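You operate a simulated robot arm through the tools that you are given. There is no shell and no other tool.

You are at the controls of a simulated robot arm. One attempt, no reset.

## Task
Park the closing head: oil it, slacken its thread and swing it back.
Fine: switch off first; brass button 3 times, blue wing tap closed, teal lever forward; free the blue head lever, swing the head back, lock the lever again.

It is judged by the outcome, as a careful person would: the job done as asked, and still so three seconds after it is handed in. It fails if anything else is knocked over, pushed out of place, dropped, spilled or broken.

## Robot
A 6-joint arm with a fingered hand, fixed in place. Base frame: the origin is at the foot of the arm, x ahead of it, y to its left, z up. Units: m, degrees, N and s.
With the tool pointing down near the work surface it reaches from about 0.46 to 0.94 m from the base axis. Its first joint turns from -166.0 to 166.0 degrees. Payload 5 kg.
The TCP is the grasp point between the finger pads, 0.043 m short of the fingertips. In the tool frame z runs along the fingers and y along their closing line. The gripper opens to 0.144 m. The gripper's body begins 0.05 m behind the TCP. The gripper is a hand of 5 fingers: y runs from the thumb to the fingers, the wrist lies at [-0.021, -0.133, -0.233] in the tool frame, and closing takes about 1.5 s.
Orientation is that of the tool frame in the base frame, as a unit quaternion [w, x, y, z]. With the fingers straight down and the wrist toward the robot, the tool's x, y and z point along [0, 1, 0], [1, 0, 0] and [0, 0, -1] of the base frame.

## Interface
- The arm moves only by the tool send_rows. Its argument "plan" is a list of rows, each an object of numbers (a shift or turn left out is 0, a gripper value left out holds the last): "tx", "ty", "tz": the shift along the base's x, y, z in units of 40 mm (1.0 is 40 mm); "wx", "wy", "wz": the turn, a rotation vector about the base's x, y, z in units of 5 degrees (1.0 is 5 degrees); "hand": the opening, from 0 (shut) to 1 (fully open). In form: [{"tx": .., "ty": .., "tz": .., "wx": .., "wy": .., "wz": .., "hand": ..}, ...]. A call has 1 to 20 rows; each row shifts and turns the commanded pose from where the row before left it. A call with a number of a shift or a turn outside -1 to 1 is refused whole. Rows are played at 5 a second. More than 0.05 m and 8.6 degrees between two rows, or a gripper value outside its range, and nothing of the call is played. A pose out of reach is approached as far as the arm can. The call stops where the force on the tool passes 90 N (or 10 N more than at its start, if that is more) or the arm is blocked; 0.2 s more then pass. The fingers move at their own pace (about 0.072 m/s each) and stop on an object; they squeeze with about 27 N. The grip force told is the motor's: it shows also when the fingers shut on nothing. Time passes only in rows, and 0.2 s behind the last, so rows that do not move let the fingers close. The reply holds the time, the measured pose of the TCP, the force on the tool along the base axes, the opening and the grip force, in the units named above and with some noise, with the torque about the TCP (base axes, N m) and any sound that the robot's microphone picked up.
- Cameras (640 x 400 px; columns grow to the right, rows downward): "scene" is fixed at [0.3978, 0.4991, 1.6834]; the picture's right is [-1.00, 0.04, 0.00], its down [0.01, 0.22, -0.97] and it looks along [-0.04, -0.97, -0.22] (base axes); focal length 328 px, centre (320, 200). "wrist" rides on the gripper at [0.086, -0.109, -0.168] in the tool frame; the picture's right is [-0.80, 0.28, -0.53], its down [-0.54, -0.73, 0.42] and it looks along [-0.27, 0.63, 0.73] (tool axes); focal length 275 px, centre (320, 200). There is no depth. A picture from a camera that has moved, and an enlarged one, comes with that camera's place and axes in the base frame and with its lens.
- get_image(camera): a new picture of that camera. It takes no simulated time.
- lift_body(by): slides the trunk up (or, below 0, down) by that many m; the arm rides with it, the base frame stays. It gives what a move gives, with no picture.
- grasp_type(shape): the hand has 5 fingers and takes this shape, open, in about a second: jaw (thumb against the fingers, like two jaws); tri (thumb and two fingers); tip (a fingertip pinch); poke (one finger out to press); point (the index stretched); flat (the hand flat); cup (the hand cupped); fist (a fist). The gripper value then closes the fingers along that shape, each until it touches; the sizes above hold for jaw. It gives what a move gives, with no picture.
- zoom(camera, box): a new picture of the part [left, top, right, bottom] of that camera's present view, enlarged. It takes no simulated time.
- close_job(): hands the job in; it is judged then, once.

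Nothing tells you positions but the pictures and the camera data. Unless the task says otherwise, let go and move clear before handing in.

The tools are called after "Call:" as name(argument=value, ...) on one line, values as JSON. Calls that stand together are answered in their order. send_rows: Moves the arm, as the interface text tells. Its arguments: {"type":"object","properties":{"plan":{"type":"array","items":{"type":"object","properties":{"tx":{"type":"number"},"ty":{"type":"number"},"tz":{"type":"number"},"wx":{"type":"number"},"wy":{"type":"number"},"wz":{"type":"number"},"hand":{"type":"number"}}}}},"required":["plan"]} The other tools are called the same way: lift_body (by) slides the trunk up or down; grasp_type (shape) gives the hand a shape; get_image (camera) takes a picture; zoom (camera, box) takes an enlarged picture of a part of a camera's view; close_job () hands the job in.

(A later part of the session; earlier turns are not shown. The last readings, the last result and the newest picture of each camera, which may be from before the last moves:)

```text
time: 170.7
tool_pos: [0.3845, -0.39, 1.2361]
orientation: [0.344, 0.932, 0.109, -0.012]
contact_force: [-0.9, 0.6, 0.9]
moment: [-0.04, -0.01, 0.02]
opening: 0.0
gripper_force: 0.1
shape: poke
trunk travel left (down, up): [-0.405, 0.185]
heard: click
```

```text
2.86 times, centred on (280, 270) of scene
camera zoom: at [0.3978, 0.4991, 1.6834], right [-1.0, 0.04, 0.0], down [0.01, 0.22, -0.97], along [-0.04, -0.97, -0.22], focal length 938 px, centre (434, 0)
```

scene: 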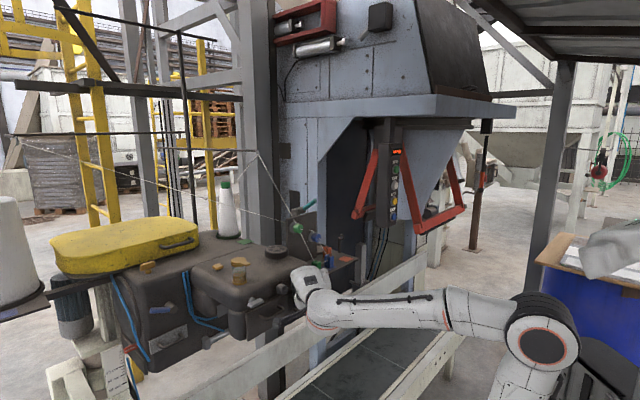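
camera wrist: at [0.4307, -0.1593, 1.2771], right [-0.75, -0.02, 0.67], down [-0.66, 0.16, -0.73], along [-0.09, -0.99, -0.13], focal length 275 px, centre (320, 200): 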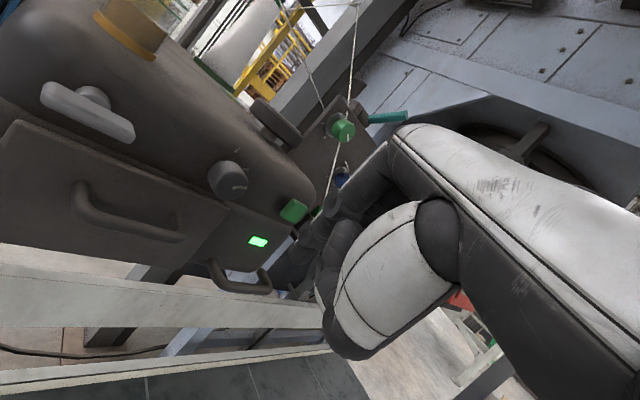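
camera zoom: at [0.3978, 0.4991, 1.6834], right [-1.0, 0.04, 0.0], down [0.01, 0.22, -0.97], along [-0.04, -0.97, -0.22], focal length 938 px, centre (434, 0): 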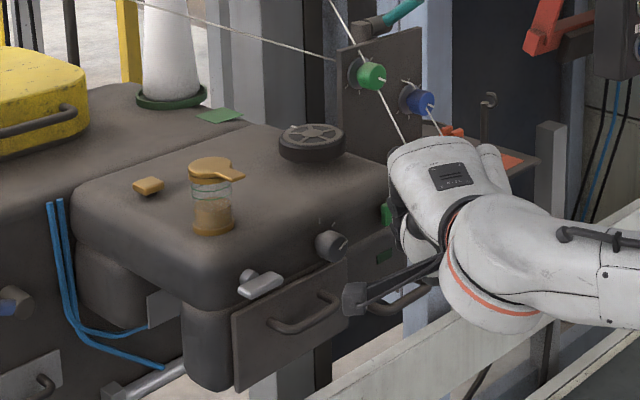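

The switch is off again. To swing the head without touching the switch or dial, I'll level the finger from below so the hand sits well under the green button.

Call:
send_rows(plan=[{"ty": 0.6}, {"ty": 0.6}, {"tx": 0.2, "tz": -0.3}, {"tz": 0}])

Call:
lift_body(by=-0.28)

Call:
send_rows(plan=[{"wx": -1, "wy": -0.12, "tz": 0.2}, {"wx": -1, "wy": -0.12, "tz": 0.2}, {"wx": -1, "wy": -0.12, "tz": 0.2}, {"wx": -1, "wy": -0.12, "tz": 0.2}, {"wx": -1, "wy": -0.12, "tz": 0.3}, {"wx": -1, "wy": -0.12, "tz": 0.3}, {"wx": -1, "wy": -0.12, "tz": 0.3}, {"wx": -1, "wy": -0.12, "tz": 0.3}, {"tz": 0}])

Call:
get_image(camera="wrist")

Call:
get_image(camera="scene")

```text
time: 171.7
tool_pos: [0.3918, -0.3434, 1.2235]
orientation: [0.345, 0.932, 0.109, -0.012]
contact_force: [0.1, -0.7, 0.8]
moment: [0.0, 0.0, 0.0]
opening: 0.0
gripper_force: 0.1
shape: poke
trunk travel left (down, up): [-0.405, 0.185]
```

```text
time: 174.5
tool_pos: [0.3965, -0.3447, 0.9367]
orientation: [0.342, 0.933, 0.112, -0.018]
contact_force: [1.0, -0.1, -0.7]
moment: [-0.02, 0.0, 0.01]
opening: 0.0002
gripper_force: 0.1
shape: poke
trunk travel left (down, up): [-0.125, 0.465]
```

```text
time: 176.5
tool_pos: [0.391, -0.3424, 1.0219]
orientation: [0.647, 0.757, 0.085, -0.009]
contact_force: [-0.6, 0.4, 0.5]
moment: [0.04, -0.01, 0.02]
opening: 0.0002
gripper_force: 0.1
shape: poke
trunk travel left (down, up): [-0.125, 0.465]
```

```text
taken
camera wrist: at [0.445, -0.1521, 0.9342], right [-0.8, 0.39, 0.46], down [-0.6, -0.37, -0.71], along [-0.11, -0.84, 0.53], focal length 275 px, centre (320, 200)
```

wrist: 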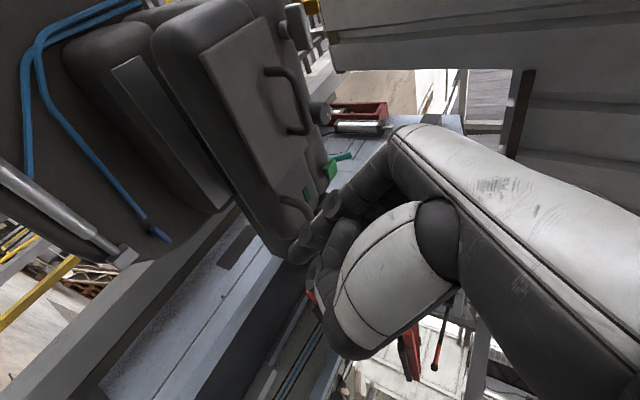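

```text
taken
```

scene: 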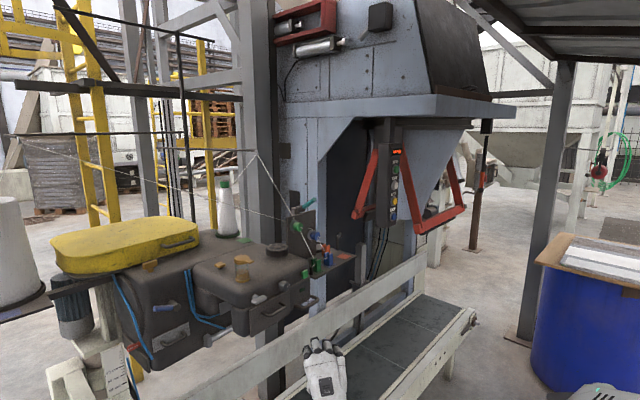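

Call:
zoom(camera="scene", box=[220, 190, 380, 330])

Call:
zoom(camera="wrist", box=[220, 60, 400, 280])

```text
2.86 times, centred on (300, 260) of scene
camera zoom: at [0.3978, 0.4991, 1.6834], right [-1.0, 0.04, 0.0], down [0.01, 0.22, -0.97], along [-0.04, -0.97, -0.22], focal length 938 px, centre (377, 29)
```

zoom: 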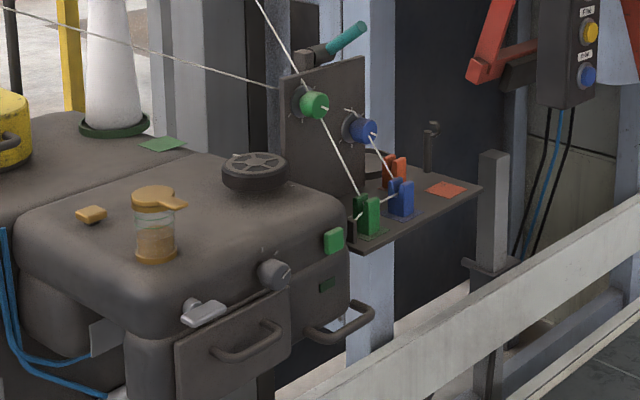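

```text
1.82 times, centred on (310, 170) of wrist
camera zoom: at [0.445, -0.1521, 0.9342], right [-0.8, 0.39, 0.46], down [-0.6, -0.37, -0.71], along [-0.11, -0.84, 0.53], focal length 500 px, centre (338, 254)
```

zoom: 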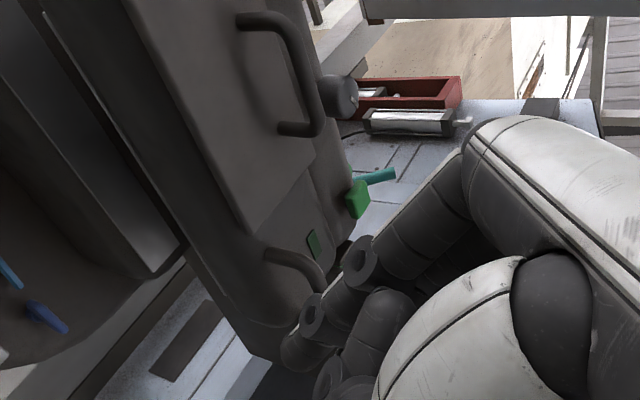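

The tray and teal lever swing together with the head, which settles it: the whole unit turns about the mast. I'll push on the blank lower part of the front door plate, well below the switch and handles.

Call:
send_rows(plan=[{"tx": 0.6, "ty": 0.1, "tz": 0.54}, {"tx": 0.6, "ty": 0.1, "tz": 0.54}, {"tx": 0.6, "ty": 0.1, "tz": 0.54}, {"tz": 0}])

Call:
get_image(camera="wrist")

Call:
zoom(camera="scene", box=[200, 230, 360, 400])

```text
time: 177.5
tool_pos: [0.4649, -0.33, 1.0895]
orientation: [0.647, 0.758, 0.084, -0.01]
contact_force: [0.1, 0.7, 0.4]
moment: [0.0, 0.0, -0.02]
opening: 0.0002
gripper_force: 0.1
shape: poke
trunk travel left (down, up): [-0.125, 0.465]
```

```text
taken
camera wrist: at [0.5178, -0.1396, 0.9995], right [-0.79, 0.39, 0.46], down [-0.6, -0.37, -0.71], along [-0.11, -0.84, 0.53], focal length 275 px, centre (320, 200)
```

wrist: 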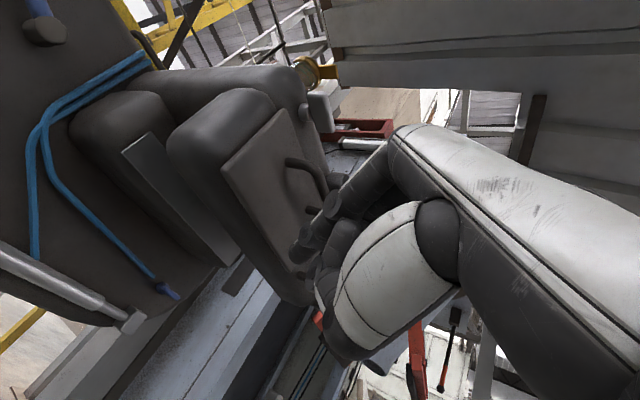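

```text
2.35 times, centred on (280, 315) of scene
camera zoom: at [0.3978, 0.4991, 1.6834], right [-1.0, 0.04, 0.0], down [0.01, 0.22, -0.97], along [-0.04, -0.97, -0.22], focal length 773 px, centre (414, -71)
```

zoom: 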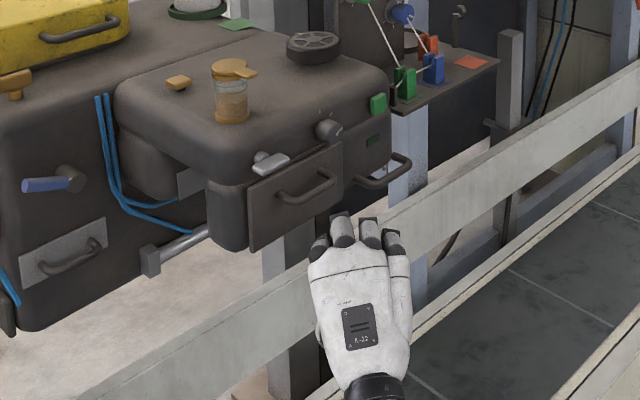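

Call:
send_rows(plan=[{"ty": -0.5}, {"ty": -0.5}, {"ty": -0.25}, {"ty": -0.25}, {"ty": -0.25}, {"ty": -0.25}, {"tz": 0}])

Call:
get_image(camera="scene")

Call:
zoom(camera="scene", box=[200, 200, 360, 380])

```text
time: 179.1
tool_pos: [0.4636, -0.4112, 1.0859]
orientation: [0.647, 0.758, 0.083, -0.011]
contact_force: [-11.1, 1.4, -14.1]
moment: [0.44, 0.22, -0.31]
opening: 0.0002
gripper_force: 0.1
shape: poke
trunk travel left (down, up): [-0.125, 0.465]
```

```text
taken
```

scene: 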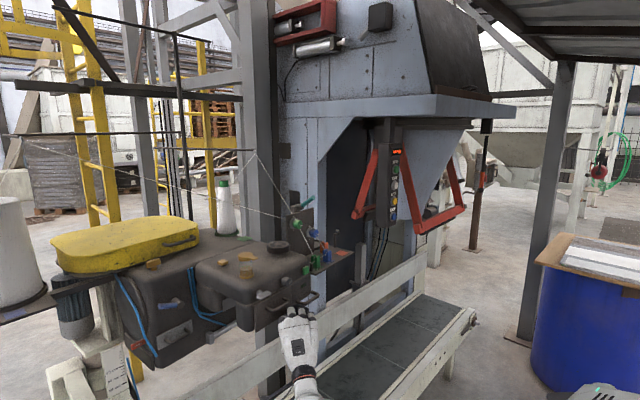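

```text
2.22 times, centred on (280, 290) of scene
camera zoom: at [0.3978, 0.4991, 1.6834], right [-1.0, 0.04, 0.0], down [0.01, 0.22, -0.97], along [-0.04, -0.97, -0.22], focal length 730 px, centre (409, 0)
```

zoom: 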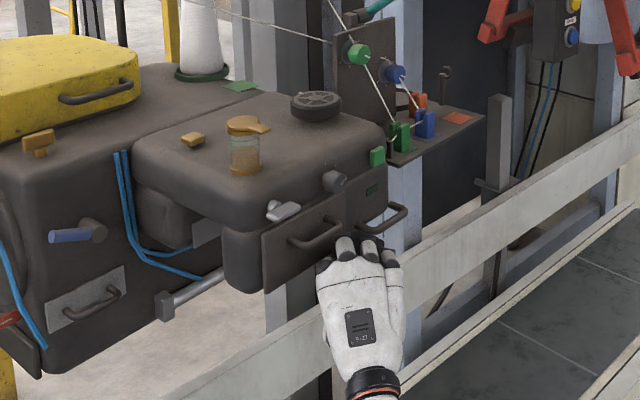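

Call:
send_rows(plan=[{"ty": 0.3, "tz": -0.1}, {"ty": 0.5, "tz": -0.3}, {"tx": 0.5}, {"tx": 0.3}, {"tz": 0}])

Call:
get_image(camera="wrist")

Call:
zoom(camera="scene", box=[200, 200, 360, 380])

```text
time: 180.3
tool_pos: [0.4963, -0.3795, 1.073]
orientation: [0.647, 0.757, 0.084, -0.01]
contact_force: [-0.3, 0.0, 0.3]
moment: [-0.01, 0.0, 0.01]
opening: 0.0001
gripper_force: 0.0
shape: poke
trunk travel left (down, up): [-0.125, 0.465]
```

```text
taken
camera wrist: at [0.5495, -0.188, 0.9829], right [-0.8, 0.39, 0.46], down [-0.6, -0.37, -0.71], along [-0.11, -0.84, 0.53], focal length 275 px, centre (320, 200)
```

wrist: 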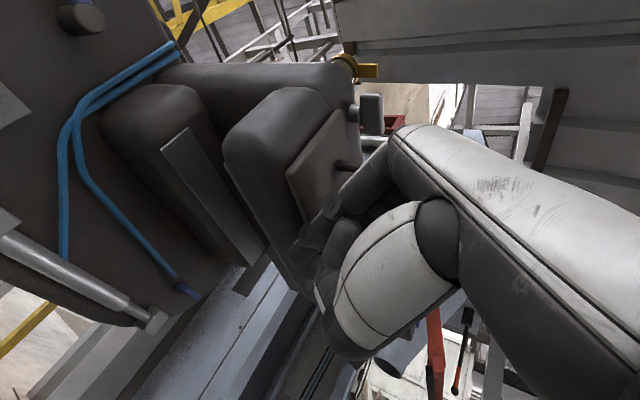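

```text
2.22 times, centred on (280, 290) of scene
camera zoom: at [0.3978, 0.4991, 1.6834], right [-1.0, 0.04, 0.0], down [0.01, 0.22, -0.97], along [-0.04, -0.97, -0.22], focal length 730 px, centre (409, 0)
```

zoom: 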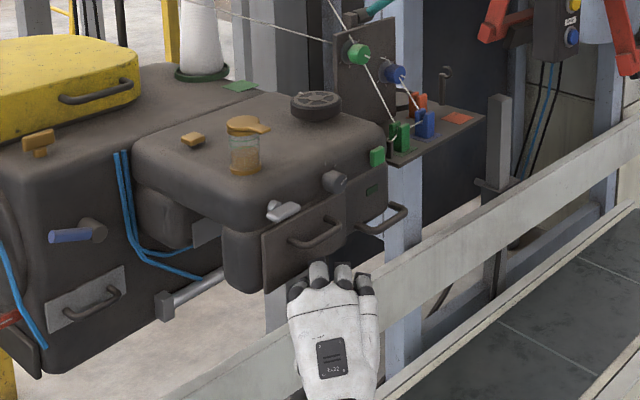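

The unit moves back smoothly about a pivot far to the left. The hand is now below the door handle on the plain door plate, so I'll keep pushing it back in stages.

Call:
send_rows(plan=[{"ty": -0.4}, {"ty": -0.4}, {"ty": -0.4}, {"ty": -0.4}, {"ty": -0.4}, {"ty": -0.4}, {"tz": 0}])

Call:
zoom(camera="scene", box=[200, 200, 360, 380])

Call:
get_image(camera="wrist")

```text
time: 181.9
tool_pos: [0.4955, -0.4766, 1.0721]
orientation: [0.647, 0.758, 0.083, -0.011]
contact_force: [-22.8, 1.6, -17.4]
moment: [-0.04, -0.19, -0.1]
opening: 0.0
gripper_force: 0.0
shape: poke
trunk travel left (down, up): [-0.125, 0.465]
```

```text
2.22 times, centred on (280, 290) of scene
camera zoom: at [0.3978, 0.4991, 1.6834], right [-1.0, 0.04, 0.0], down [0.01, 0.22, -0.97], along [-0.04, -0.97, -0.22], focal length 730 px, centre (409, 0)
```

zoom: 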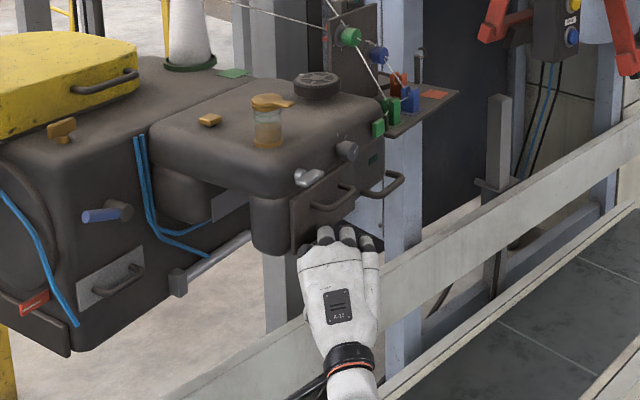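

```text
taken
camera wrist: at [0.5485, -0.2851, 0.9818], right [-0.79, 0.39, 0.47], down [-0.6, -0.37, -0.71], along [-0.11, -0.84, 0.53], focal length 275 px, centre (320, 200)
```

wrist: 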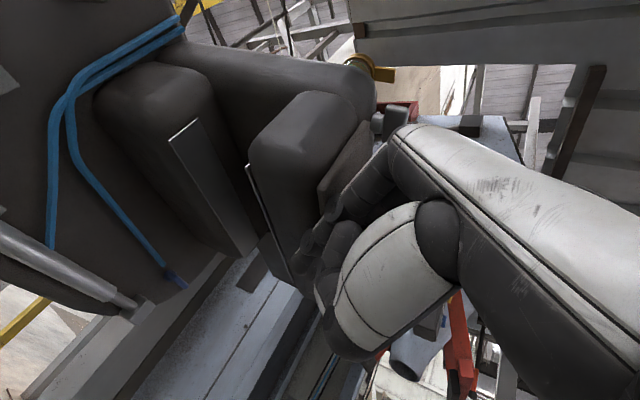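

The unit has turned about 15° about the mast. The front face is now oblique to my push, so I'll shift to the nose's left side face, which faces me, and push there.

Call:
send_rows(plan=[{"ty": 0.4, "tz": -0.2}, {"ty": 0.8, "tz": -0.1}, {"ty": 0.8}, {"tx": 0.6}, {"tx": 0.7}, {"tx": 0.7, "tz": 0.6}, {"tz": 0.6}, {"tz": 0}])

Call:
get_image(camera="wrist")

Call:
zoom(camera="scene", box=[160, 200, 340, 380])

```text
time: 183.7
tool_pos: [0.5759, -0.3952, 1.1091]
orientation: [0.647, 0.758, 0.085, -0.01]
contact_force: [0.9, 0.5, -1.0]
moment: [0.04, 0.01, 0.01]
opening: 0.0
gripper_force: 0.1
shape: poke
trunk travel left (down, up): [-0.125, 0.465]
```

```text
taken
camera wrist: at [0.6299, -0.2041, 1.0187], right [-0.79, 0.39, 0.46], down [-0.6, -0.37, -0.71], along [-0.11, -0.84, 0.53], focal length 275 px, centre (320, 200)
```

wrist: 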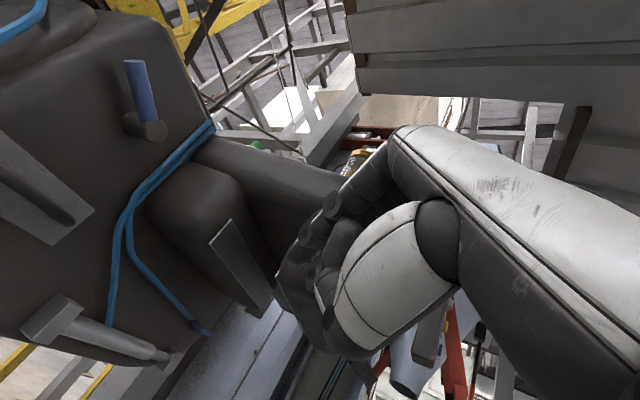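

```text
2.22 times, centred on (250, 290) of scene
camera zoom: at [0.3978, 0.4991, 1.6834], right [-1.0, 0.04, 0.0], down [0.01, 0.22, -0.97], along [-0.04, -0.97, -0.22], focal length 730 px, centre (476, 0)
```

zoom: 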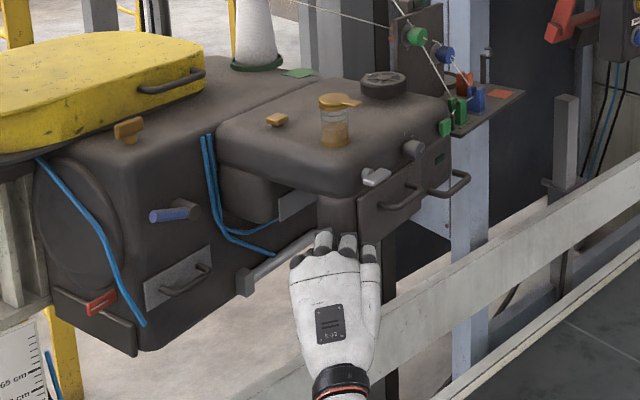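

Call:
send_rows(plan=[{"ty": -0.4}, {"ty": -0.4}, {"ty": -0.4}, {"ty": -0.4}, {"ty": -0.4}, {"ty": -0.4}, {"tz": 0}])

Call:
zoom(camera="scene", box=[160, 200, 340, 380])

Call:
get_image(camera="wrist")

```text
time: 185.3
tool_pos: [0.5749, -0.4923, 1.1083]
orientation: [0.647, 0.758, 0.084, -0.011]
contact_force: [-0.2, -1.1, 1.2]
moment: [0.01, 0.0, 0.02]
opening: 0.0002
gripper_force: 0.1
shape: poke
trunk travel left (down, up): [-0.125, 0.465]
```

```text
2.22 times, centred on (250, 290) of scene
camera zoom: at [0.3978, 0.4991, 1.6834], right [-1.0, 0.04, 0.0], down [0.01, 0.22, -0.97], along [-0.04, -0.97, -0.22], focal length 730 px, centre (476, 0)
```

zoom: 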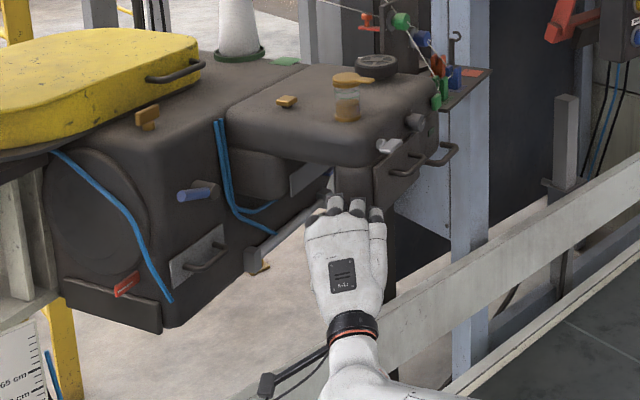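

```text
taken
camera wrist: at [0.6292, -0.3002, 1.0187], right [-0.79, 0.39, 0.46], down [-0.6, -0.37, -0.71], along [-0.11, -0.84, 0.53], focal length 275 px, centre (320, 200)
```

wrist: 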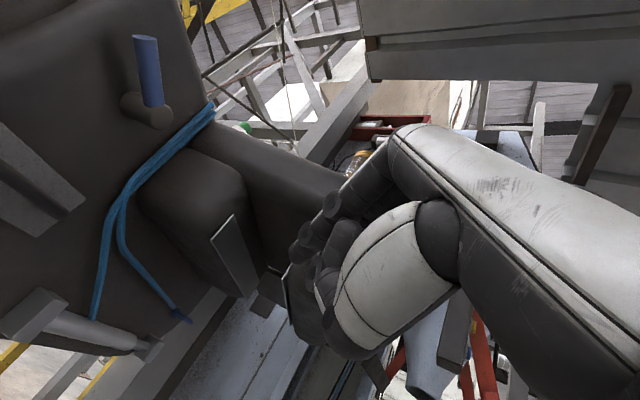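

Call:
send_rows(plan=[{"ty": -0.4}, {"ty": -0.4}, {"ty": -0.4}, {"ty": -0.4}, {"ty": -0.4}, {"ty": -0.4}, {"tz": 0}])

Call:
zoom(camera="scene", box=[160, 180, 340, 360])

Call:
get_image(camera="wrist")

```text
time: 186.7
tool_pos: [0.5896, -0.5658, 1.1199]
orientation: [0.656, 0.749, 0.094, -0.004]
contact_force: [15.8, 71.6, 3.4]
moment: [1.11, -0.15, -1.39]
opening: 0.0
gripper_force: 0.0
shape: poke
trunk travel left (down, up): [-0.125, 0.465]
stopped in row 6: the force on the tool passed its limit at 98 N (the readings are from after the stop); the commanded pose is now the measured one
```

```text
2.22 times, centred on (250, 270) of scene
camera zoom: at [0.3978, 0.4991, 1.6834], right [-1.0, 0.04, 0.0], down [0.01, 0.22, -0.97], along [-0.04, -0.97, -0.22], focal length 730 px, centre (476, 44)
```

zoom: 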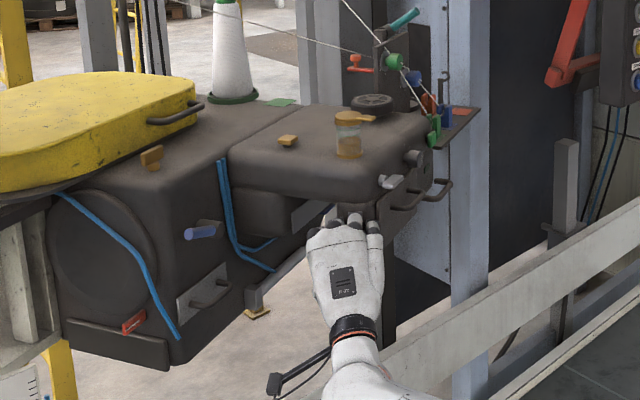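

```text
taken
camera wrist: at [0.6367, -0.3753, 1.0262], right [-0.8, 0.38, 0.46], down [-0.59, -0.4, -0.7], along [-0.08, -0.83, 0.55], focal length 275 px, centre (320, 200)
```

wrist: 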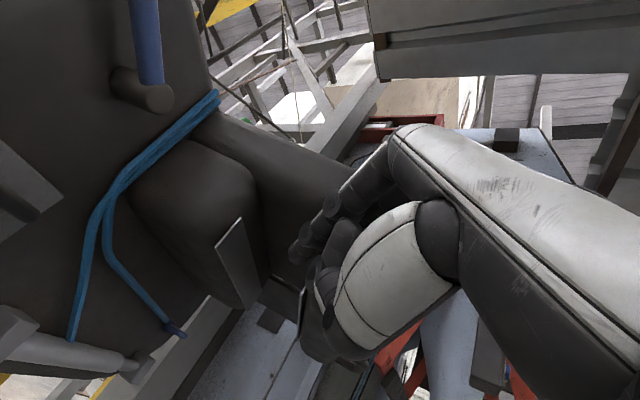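

The motion came to a firm stop at roughly 28°. I'll ease off and see that the head stays there.

Call:
send_rows(plan=[{"ty": 0.2}, {"ty": 0.4}, {"ty": 0.6}, {"tz": 0}, {"tz": 0}])

Call:
get_image(camera="scene")

Call:
zoom(camera="scene", box=[160, 180, 340, 360])

Call:
zoom(camera="scene", box=[270, 170, 390, 260])

```text
time: 187.9
tool_pos: [0.5821, -0.5284, 1.1135]
orientation: [0.65, 0.754, 0.09, -0.007]
contact_force: [-0.3, 0.0, -0.7]
moment: [0.02, -0.03, -0.02]
opening: 0.0002
gripper_force: 0.1
shape: poke
trunk travel left (down, up): [-0.125, 0.465]
```

```text
taken
```

scene: 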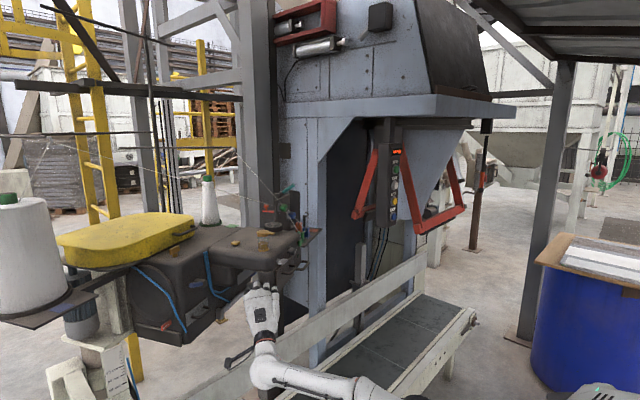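

```text
2.22 times, centred on (250, 270) of scene
camera zoom: at [0.3978, 0.4991, 1.6834], right [-1.0, 0.04, 0.0], down [0.01, 0.22, -0.97], along [-0.04, -0.97, -0.22], focal length 730 px, centre (476, 44)
```

zoom: 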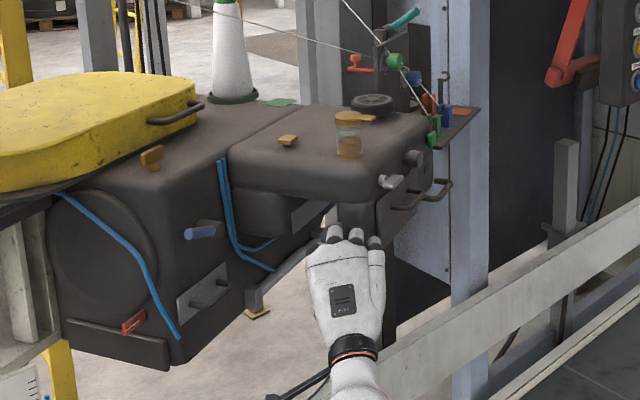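

```text
4.44 times, centred on (330, 215) of scene
camera zoom: at [0.3978, 0.4991, 1.6834], right [-1.0, 0.04, 0.0], down [0.01, 0.22, -0.97], along [-0.04, -0.97, -0.22], focal length 1459 px, centre (276, 133)
```

zoom: 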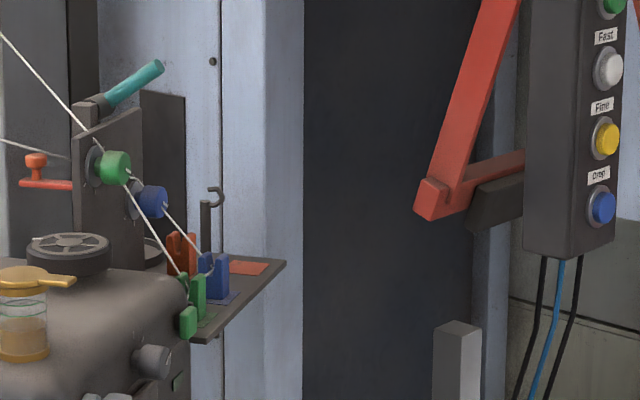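

The head stays swung back. Now I need to lock the blue lever: it points toward +y from its hub at about (0.77, -0.58, 1.15). I'll come from below with the finger pointing -y, lift its end and push it upright.

Call:
send_rows(plan=[{"ty": 0.6}, {"ty": 0.7}, {"ty": 0.8}, {"ty": 0.8}, {"tz": 0}])

Call:
lift_body(by=0.2)

Call:
send_rows(plan=[{"tx": 0.6, "tz": -0.6}, {"tx": 0.6, "tz": -0.6}, {"tx": 0.6, "tz": -0.6}, {"tx": 0.6, "tz": -0.6}, {"tx": 0.6, "tz": -0.6}, {"tx": 0.6, "tz": -0.6}, {"tx": 0.6, "tz": -0.6}, {"tz": 0}])

Call:
get_image(camera="wrist")

Call:
zoom(camera="scene", box=[120, 200, 300, 380])

```text
time: 189.1
tool_pos: [0.5826, -0.4145, 1.1136]
orientation: [0.652, 0.753, 0.088, -0.007]
contact_force: [0.8, 0.4, 0.2]
moment: [0.01, -0.02, 0.01]
opening: 0.0
gripper_force: 0.1
shape: poke
trunk travel left (down, up): [-0.125, 0.465]
```

```text
time: 191.3
tool_pos: [0.5832, -0.4128, 1.3143]
orientation: [0.651, 0.754, 0.09, -0.007]
contact_force: [0.0, 1.1, 0.6]
moment: [0.01, 0.04, -0.03]
opening: 0.0002
gripper_force: 0.2
shape: poke
trunk travel left (down, up): [-0.325, 0.265]
```

```text
time: 193.1
tool_pos: [0.7504, -0.414, 1.1464]
orientation: [0.651, 0.754, 0.089, -0.007]
contact_force: [0.4, -0.1, -1.3]
moment: [-0.03, -0.02, -0.03]
opening: 0.0003
gripper_force: 0.0
shape: poke
trunk travel left (down, up): [-0.325, 0.265]
```

```text
taken
camera wrist: at [0.8014, -0.2238, 1.0543], right [-0.8, 0.39, 0.46], down [-0.59, -0.39, -0.71], along [-0.09, -0.84, 0.54], focal length 275 px, centre (320, 200)
```

wrist: 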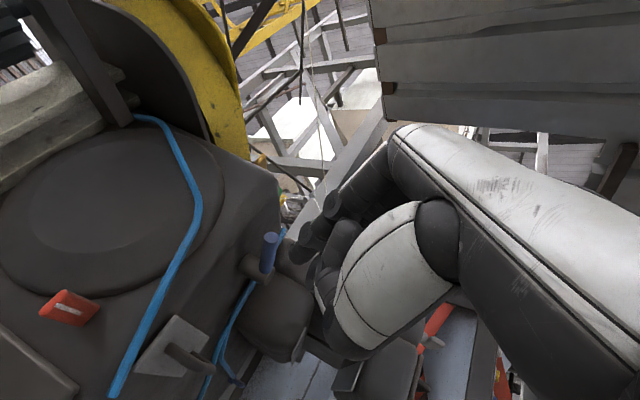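

```text
2.22 times, centred on (210, 290) of scene
camera zoom: at [0.3978, 0.4991, 1.6834], right [-1.0, 0.04, 0.0], down [0.01, 0.22, -0.97], along [-0.04, -0.97, -0.22], focal length 730 px, centre (564, 0)
```

zoom: 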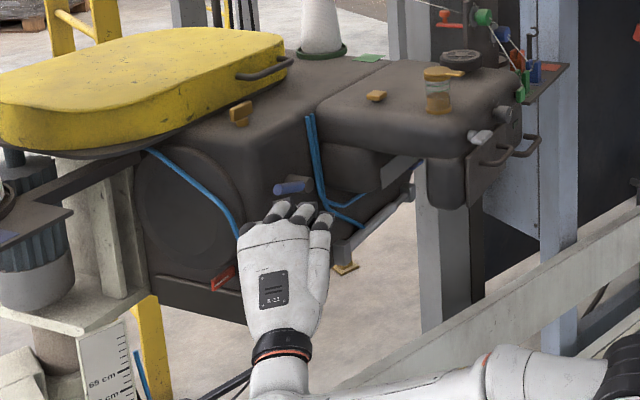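

Call:
zoom(camera="wrist", box=[200, 180, 360, 320])

Call:
zoom(camera="scene", box=[170, 250, 240, 320])

```text
2.86 times, centred on (280, 250) of wrist
camera zoom: at [0.8014, -0.2238, 1.0543], right [-0.8, 0.39, 0.46], down [-0.59, -0.39, -0.71], along [-0.09, -0.84, 0.54], focal length 786 px, centre (434, 57)
```

zoom: 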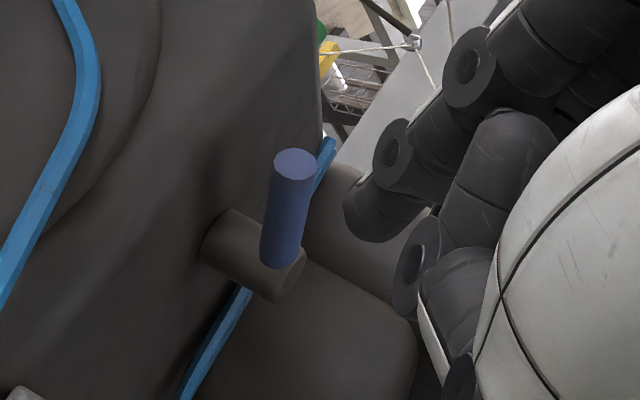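

```text
5.71 times, centred on (205, 285) of scene
camera zoom: at [0.3978, 0.4991, 1.6834], right [-1.0, 0.04, 0.0], down [0.01, 0.22, -0.97], along [-0.04, -0.97, -0.22], focal length 1876 px, centre (977, -286)
```

zoom: 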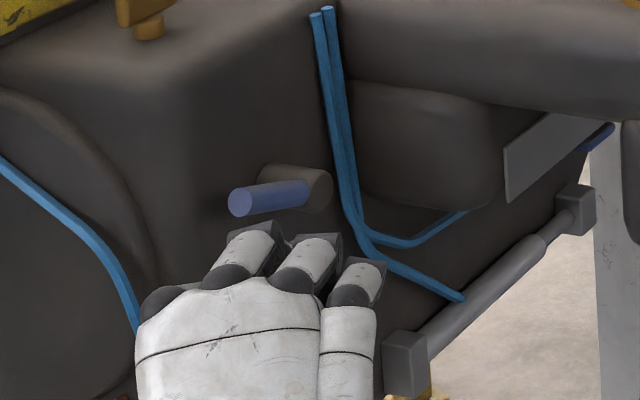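

Call:
send_rows(plan=[{"tx": 0.3, "ty": -0.3, "tz": -0.25}, {"tx": 0.3, "ty": -0.3, "tz": -0.1}, {"ty": -0.6}, {"ty": -0.6}, {"ty": -0.6}, {"tz": 0}])

Call:
zoom(camera="wrist", box=[200, 150, 380, 300])

Call:
zoom(camera="scene", box=[170, 250, 240, 320])

```text
time: 194.5
tool_pos: [0.7722, -0.51, 1.1318]
orientation: [0.651, 0.754, 0.09, -0.006]
contact_force: [-8.2, 2.9, -2.1]
moment: [-0.01, -0.17, -0.19]
opening: 0.0
gripper_force: 0.1
shape: poke
trunk travel left (down, up): [-0.325, 0.265]
```

```text
2.67 times, centred on (290, 225) of wrist
camera zoom: at [0.8245, -0.3195, 1.041], right [-0.8, 0.39, 0.46], down [-0.59, -0.38, -0.71], along [-0.1, -0.84, 0.54], focal length 734 px, centre (400, 133)
```

zoom: 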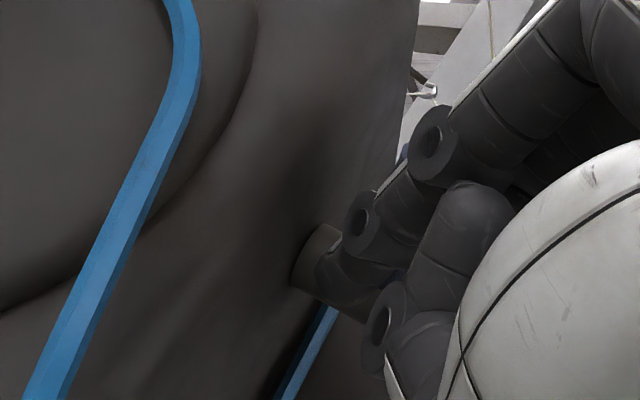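

```text
5.71 times, centred on (205, 285) of scene
camera zoom: at [0.3978, 0.4991, 1.6834], right [-1.0, 0.04, 0.0], down [0.01, 0.22, -0.97], along [-0.04, -0.97, -0.22], focal length 1876 px, centre (977, -286)
```

zoom: 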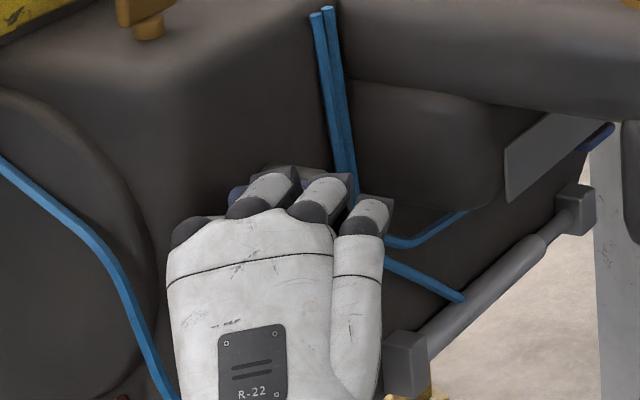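

Call:
send_rows(plan=[{"tx": -0.1, "tz": -0.2}, {"tz": -0.25}, {"tx": 0.3}, {"tx": 0.15}, {"tz": 0}])

Call:
zoom(camera="wrist", box=[200, 150, 380, 300])

Call:
zoom(camera="scene", box=[170, 250, 240, 320])

```text
time: 195.7
tool_pos: [0.7885, -0.509, 1.1136]
orientation: [0.651, 0.754, 0.091, -0.006]
contact_force: [-6.8, 3.3, -1.6]
moment: [0.02, 0.08, -0.15]
opening: 0.0001
gripper_force: 0.0
shape: poke
trunk travel left (down, up): [-0.325, 0.265]
```

```text
2.67 times, centred on (290, 225) of wrist
camera zoom: at [0.8389, -0.3185, 1.023], right [-0.8, 0.39, 0.46], down [-0.59, -0.39, -0.71], along [-0.09, -0.84, 0.54], focal length 734 px, centre (400, 133)
```

zoom: 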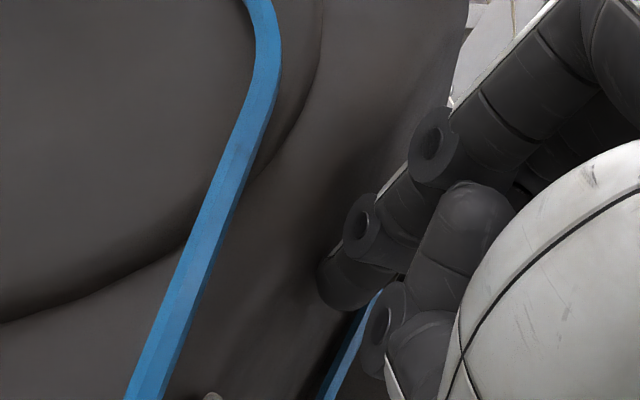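

```text
5.71 times, centred on (205, 285) of scene
camera zoom: at [0.3978, 0.4991, 1.6834], right [-1.0, 0.04, 0.0], down [0.01, 0.22, -0.97], along [-0.04, -0.97, -0.22], focal length 1876 px, centre (977, -286)
```

zoom: 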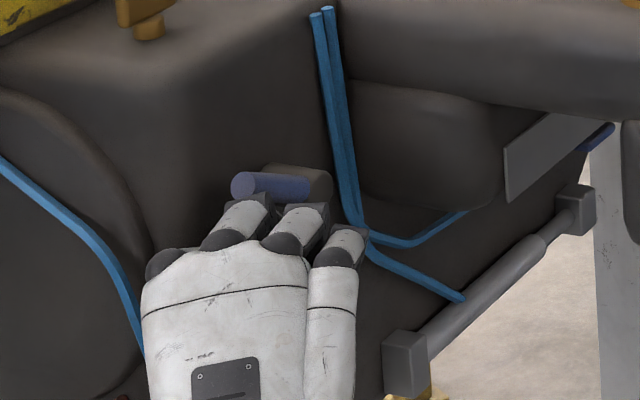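

Call:
send_rows(plan=[{"tx": -0.22}, {"tz": 0.25}, {"tz": 0.25}, {"tz": 0.25}, {"tz": 0}])

Call:
zoom(camera="scene", box=[170, 250, 240, 320])

Call:
zoom(camera="wrist", box=[200, 150, 380, 300])

```text
time: 196.9
tool_pos: [0.7794, -0.5085, 1.1442]
orientation: [0.651, 0.753, 0.09, -0.007]
contact_force: [-2.5, 1.9, -1.1]
moment: [0.02, -0.03, -0.06]
opening: 0.0
gripper_force: 0.1
shape: poke
trunk travel left (down, up): [-0.325, 0.265]
```

```text
5.71 times, centred on (205, 285) of scene
camera zoom: at [0.3978, 0.4991, 1.6834], right [-1.0, 0.04, 0.0], down [0.01, 0.22, -0.97], along [-0.04, -0.97, -0.22], focal length 1876 px, centre (977, -286)
```

zoom: 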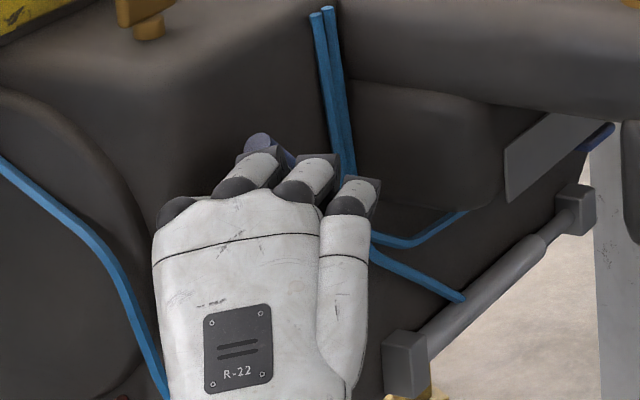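

```text
2.67 times, centred on (290, 225) of wrist
camera zoom: at [0.8302, -0.3186, 1.0531], right [-0.8, 0.39, 0.46], down [-0.59, -0.39, -0.71], along [-0.09, -0.84, 0.54], focal length 734 px, centre (400, 133)
```

zoom: 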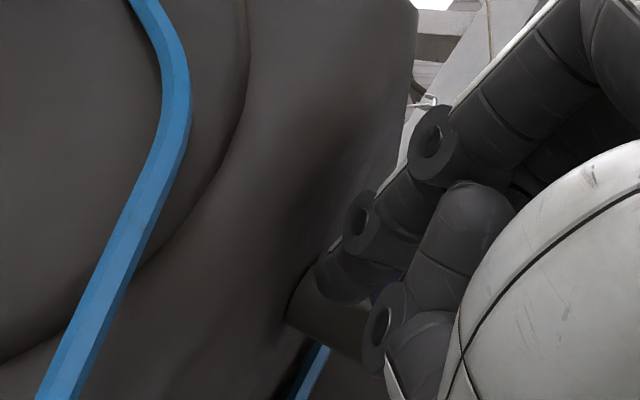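

Call:
send_rows(plan=[{"tz": 0.25}, {"tz": 0.25}, {"tz": 0}])

Call:
zoom(camera="scene", box=[170, 240, 240, 310])

Call:
zoom(camera="wrist", box=[200, 150, 380, 300])

```text
time: 197.7
tool_pos: [0.7793, -0.5099, 1.1653]
orientation: [0.651, 0.754, 0.09, -0.007]
contact_force: [-2.0, 0.8, -0.4]
moment: [-0.01, -0.06, -0.07]
opening: 0.0
gripper_force: 0.1
shape: poke
trunk travel left (down, up): [-0.325, 0.265]
```

```text
5.71 times, centred on (205, 275) of scene
camera zoom: at [0.3978, 0.4991, 1.6834], right [-1.0, 0.04, 0.0], down [0.01, 0.22, -0.97], along [-0.04, -0.97, -0.22], focal length 1876 px, centre (977, -229)
```

zoom: 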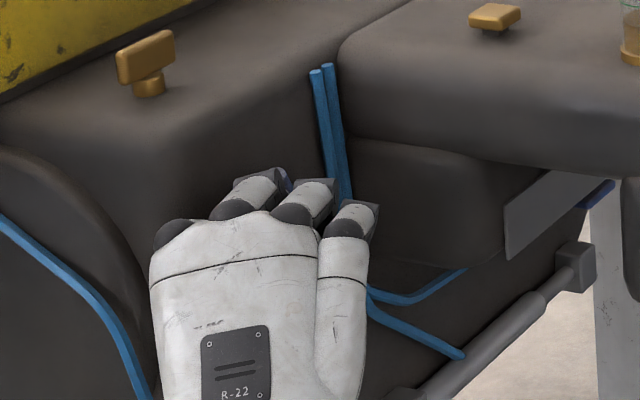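

```text
2.67 times, centred on (290, 225) of wrist
camera zoom: at [0.8298, -0.3189, 1.0733], right [-0.8, 0.39, 0.46], down [-0.59, -0.39, -0.71], along [-0.09, -0.84, 0.54], focal length 734 px, centre (400, 133)
```

zoom: 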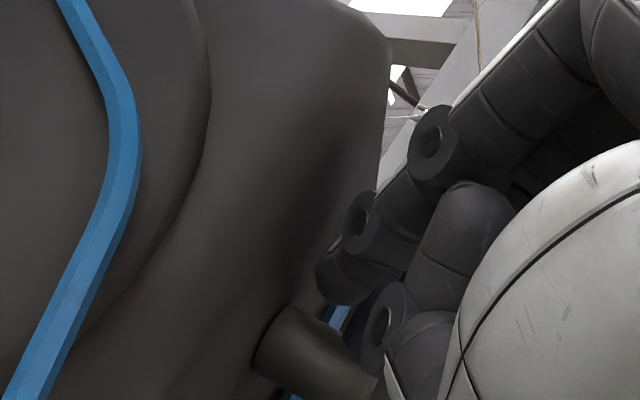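

Call:
send_rows(plan=[{"ty": -0.25, "tz": 0.1}, {"ty": -0.25, "tz": 0.1}, {"tz": 0}])

Call:
zoom(camera="scene", box=[170, 240, 240, 310])

Call:
zoom(camera="wrist", box=[200, 150, 380, 300])

```text
time: 198.5
tool_pos: [0.7819, -0.5242, 1.1742]
orientation: [0.652, 0.752, 0.093, -0.005]
contact_force: [-1.0, 31.7, -0.1]
moment: [0.48, 0.01, -0.37]
opening: 0.0
gripper_force: 0.1
shape: poke
trunk travel left (down, up): [-0.325, 0.265]
```

```text
5.71 times, centred on (205, 275) of scene
camera zoom: at [0.3978, 0.4991, 1.6834], right [-1.0, 0.04, 0.0], down [0.01, 0.22, -0.97], along [-0.04, -0.97, -0.22], focal length 1876 px, centre (977, -229)
```

zoom: 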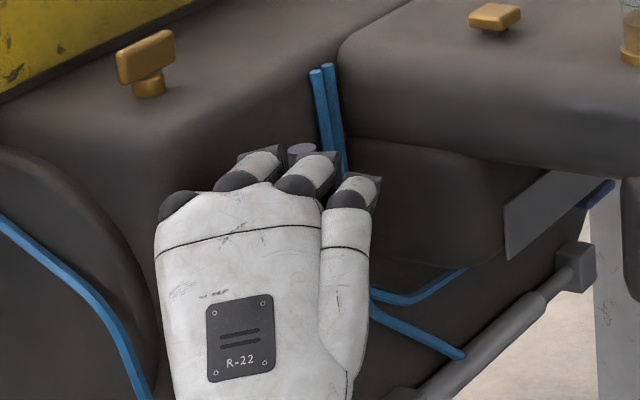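

```text
2.67 times, centred on (290, 225) of wrist
camera zoom: at [0.8312, -0.3337, 1.0823], right [-0.8, 0.38, 0.46], down [-0.59, -0.39, -0.7], along [-0.09, -0.84, 0.54], focal length 734 px, centre (400, 133)
```

zoom: 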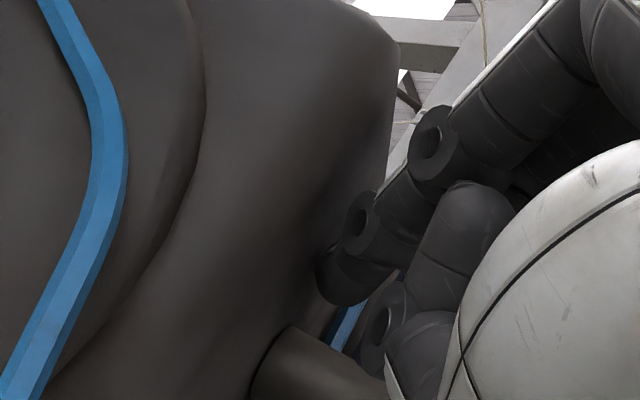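

The lever is now upright against its stop. I'll back away and confirm it's locked.

Call:
send_rows(plan=[{"ty": 0.3}, {"ty": 0.6}, {"ty": 0.8}, {"ty": 0.8}, {"tx": -0.5, "ty": 0.5}, {"tx": -0.6}, {"tz": 0}])

Call:
get_image(camera="scene")

Call:
zoom(camera="scene", box=[160, 220, 260, 320])

Call:
get_image(camera="wrist")

```text
time: 200.1
tool_pos: [0.7368, -0.4095, 1.1727]
orientation: [0.651, 0.754, 0.091, -0.007]
contact_force: [0.6, -0.3, 0.4]
moment: [0.03, 0.01, 0.03]
opening: 0.0
gripper_force: 0.0
shape: poke
trunk travel left (down, up): [-0.325, 0.265]
```

```text
taken
```

scene: 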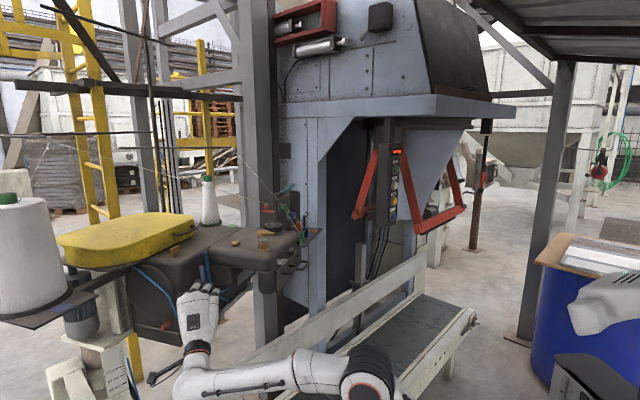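

```text
4.00 times, centred on (210, 270) of scene
camera zoom: at [0.3978, 0.4991, 1.6834], right [-1.0, 0.04, 0.0], down [0.01, 0.22, -0.97], along [-0.04, -0.97, -0.22], focal length 1313 px, centre (760, -80)
```

zoom: 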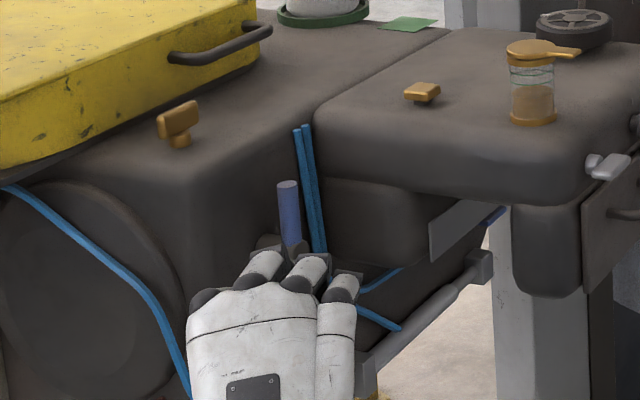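

```text
taken
camera wrist: at [0.7862, -0.2182, 1.0815], right [-0.8, 0.38, 0.46], down [-0.59, -0.39, -0.71], along [-0.09, -0.84, 0.54], focal length 275 px, centre (320, 200)
```

wrist: 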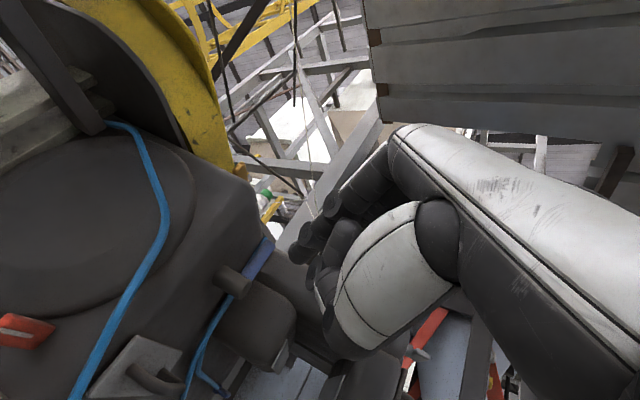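

The lever is exactly vertical again. I'll retreat to open space and check every control once more.

Call:
send_rows(plan=[{"tx": -0.7, "ty": 0.6}, {"tx": -0.7, "ty": 0.6}, {"tx": -0.7, "ty": 0.6}, {"tx": -0.7, "ty": 0.6}, {"tx": -0.7, "ty": 0.6}, {"tx": -0.7, "ty": 0.6}, {"tx": -0.6, "ty": 0.4}, {"wx": 1, "wy": 0.1}, {"wx": 1, "wy": 0.1}, {"wx": 1, "wy": 0.1}, {"wx": 1, "wy": 0.1}, {"wx": 1, "wy": 0.1}, {"wx": 1, "wy": 0.1}, {"tz": 0}])

Call:
lift_body(by=0.2)

Call:
get_image(camera="scene")

Call:
zoom(camera="scene", box=[220, 170, 340, 290])

Call:
get_image(camera="wrist")

```text
time: 203.1
tool_pos: [0.5443, -0.2503, 1.172]
orientation: [0.43, 0.896, 0.106, -0.003]
contact_force: [-0.5, -0.1, -0.1]
moment: [0.06, -0.01, 0.0]
opening: 0.0
gripper_force: 0.0
shape: poke
trunk travel left (down, up): [-0.325, 0.265]
```

```text
time: 205.2
tool_pos: [0.5438, -0.2508, 1.3715]
orientation: [0.432, 0.896, 0.106, -0.003]
contact_force: [-0.7, -0.2, 0.1]
moment: [0.0, -0.01, -0.01]
opening: 0.0
gripper_force: 0.1
shape: poke
trunk travel left (down, up): [-0.525, 0.065]
```

```text
taken
```

scene: 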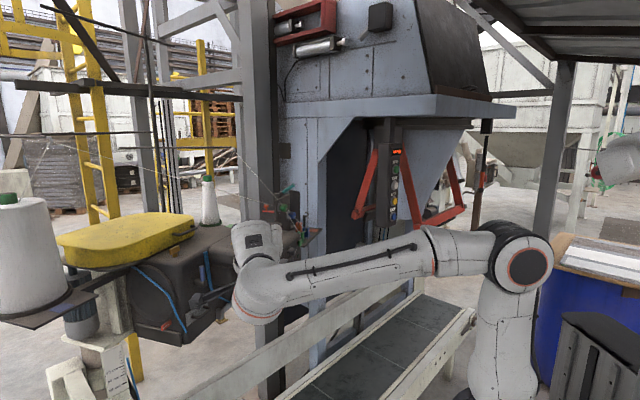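

```text
3.33 times, centred on (280, 230) of scene
camera zoom: at [0.3978, 0.4991, 1.6834], right [-1.0, 0.04, 0.0], down [0.01, 0.22, -0.97], along [-0.04, -0.97, -0.22], focal length 1094 px, centre (453, 100)
```

zoom: 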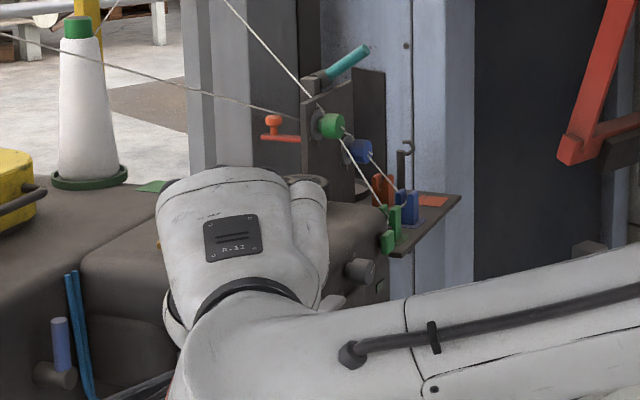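

```text
taken
camera wrist: at [0.5924, -0.0379, 1.3857], right [-0.77, 0.09, 0.63], down [-0.63, 0.01, -0.77], along [-0.08, -1.0, 0.05], focal length 275 px, centre (320, 200)
```

wrist: 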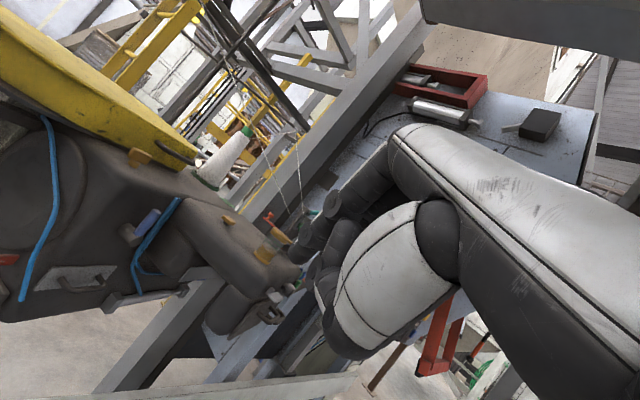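

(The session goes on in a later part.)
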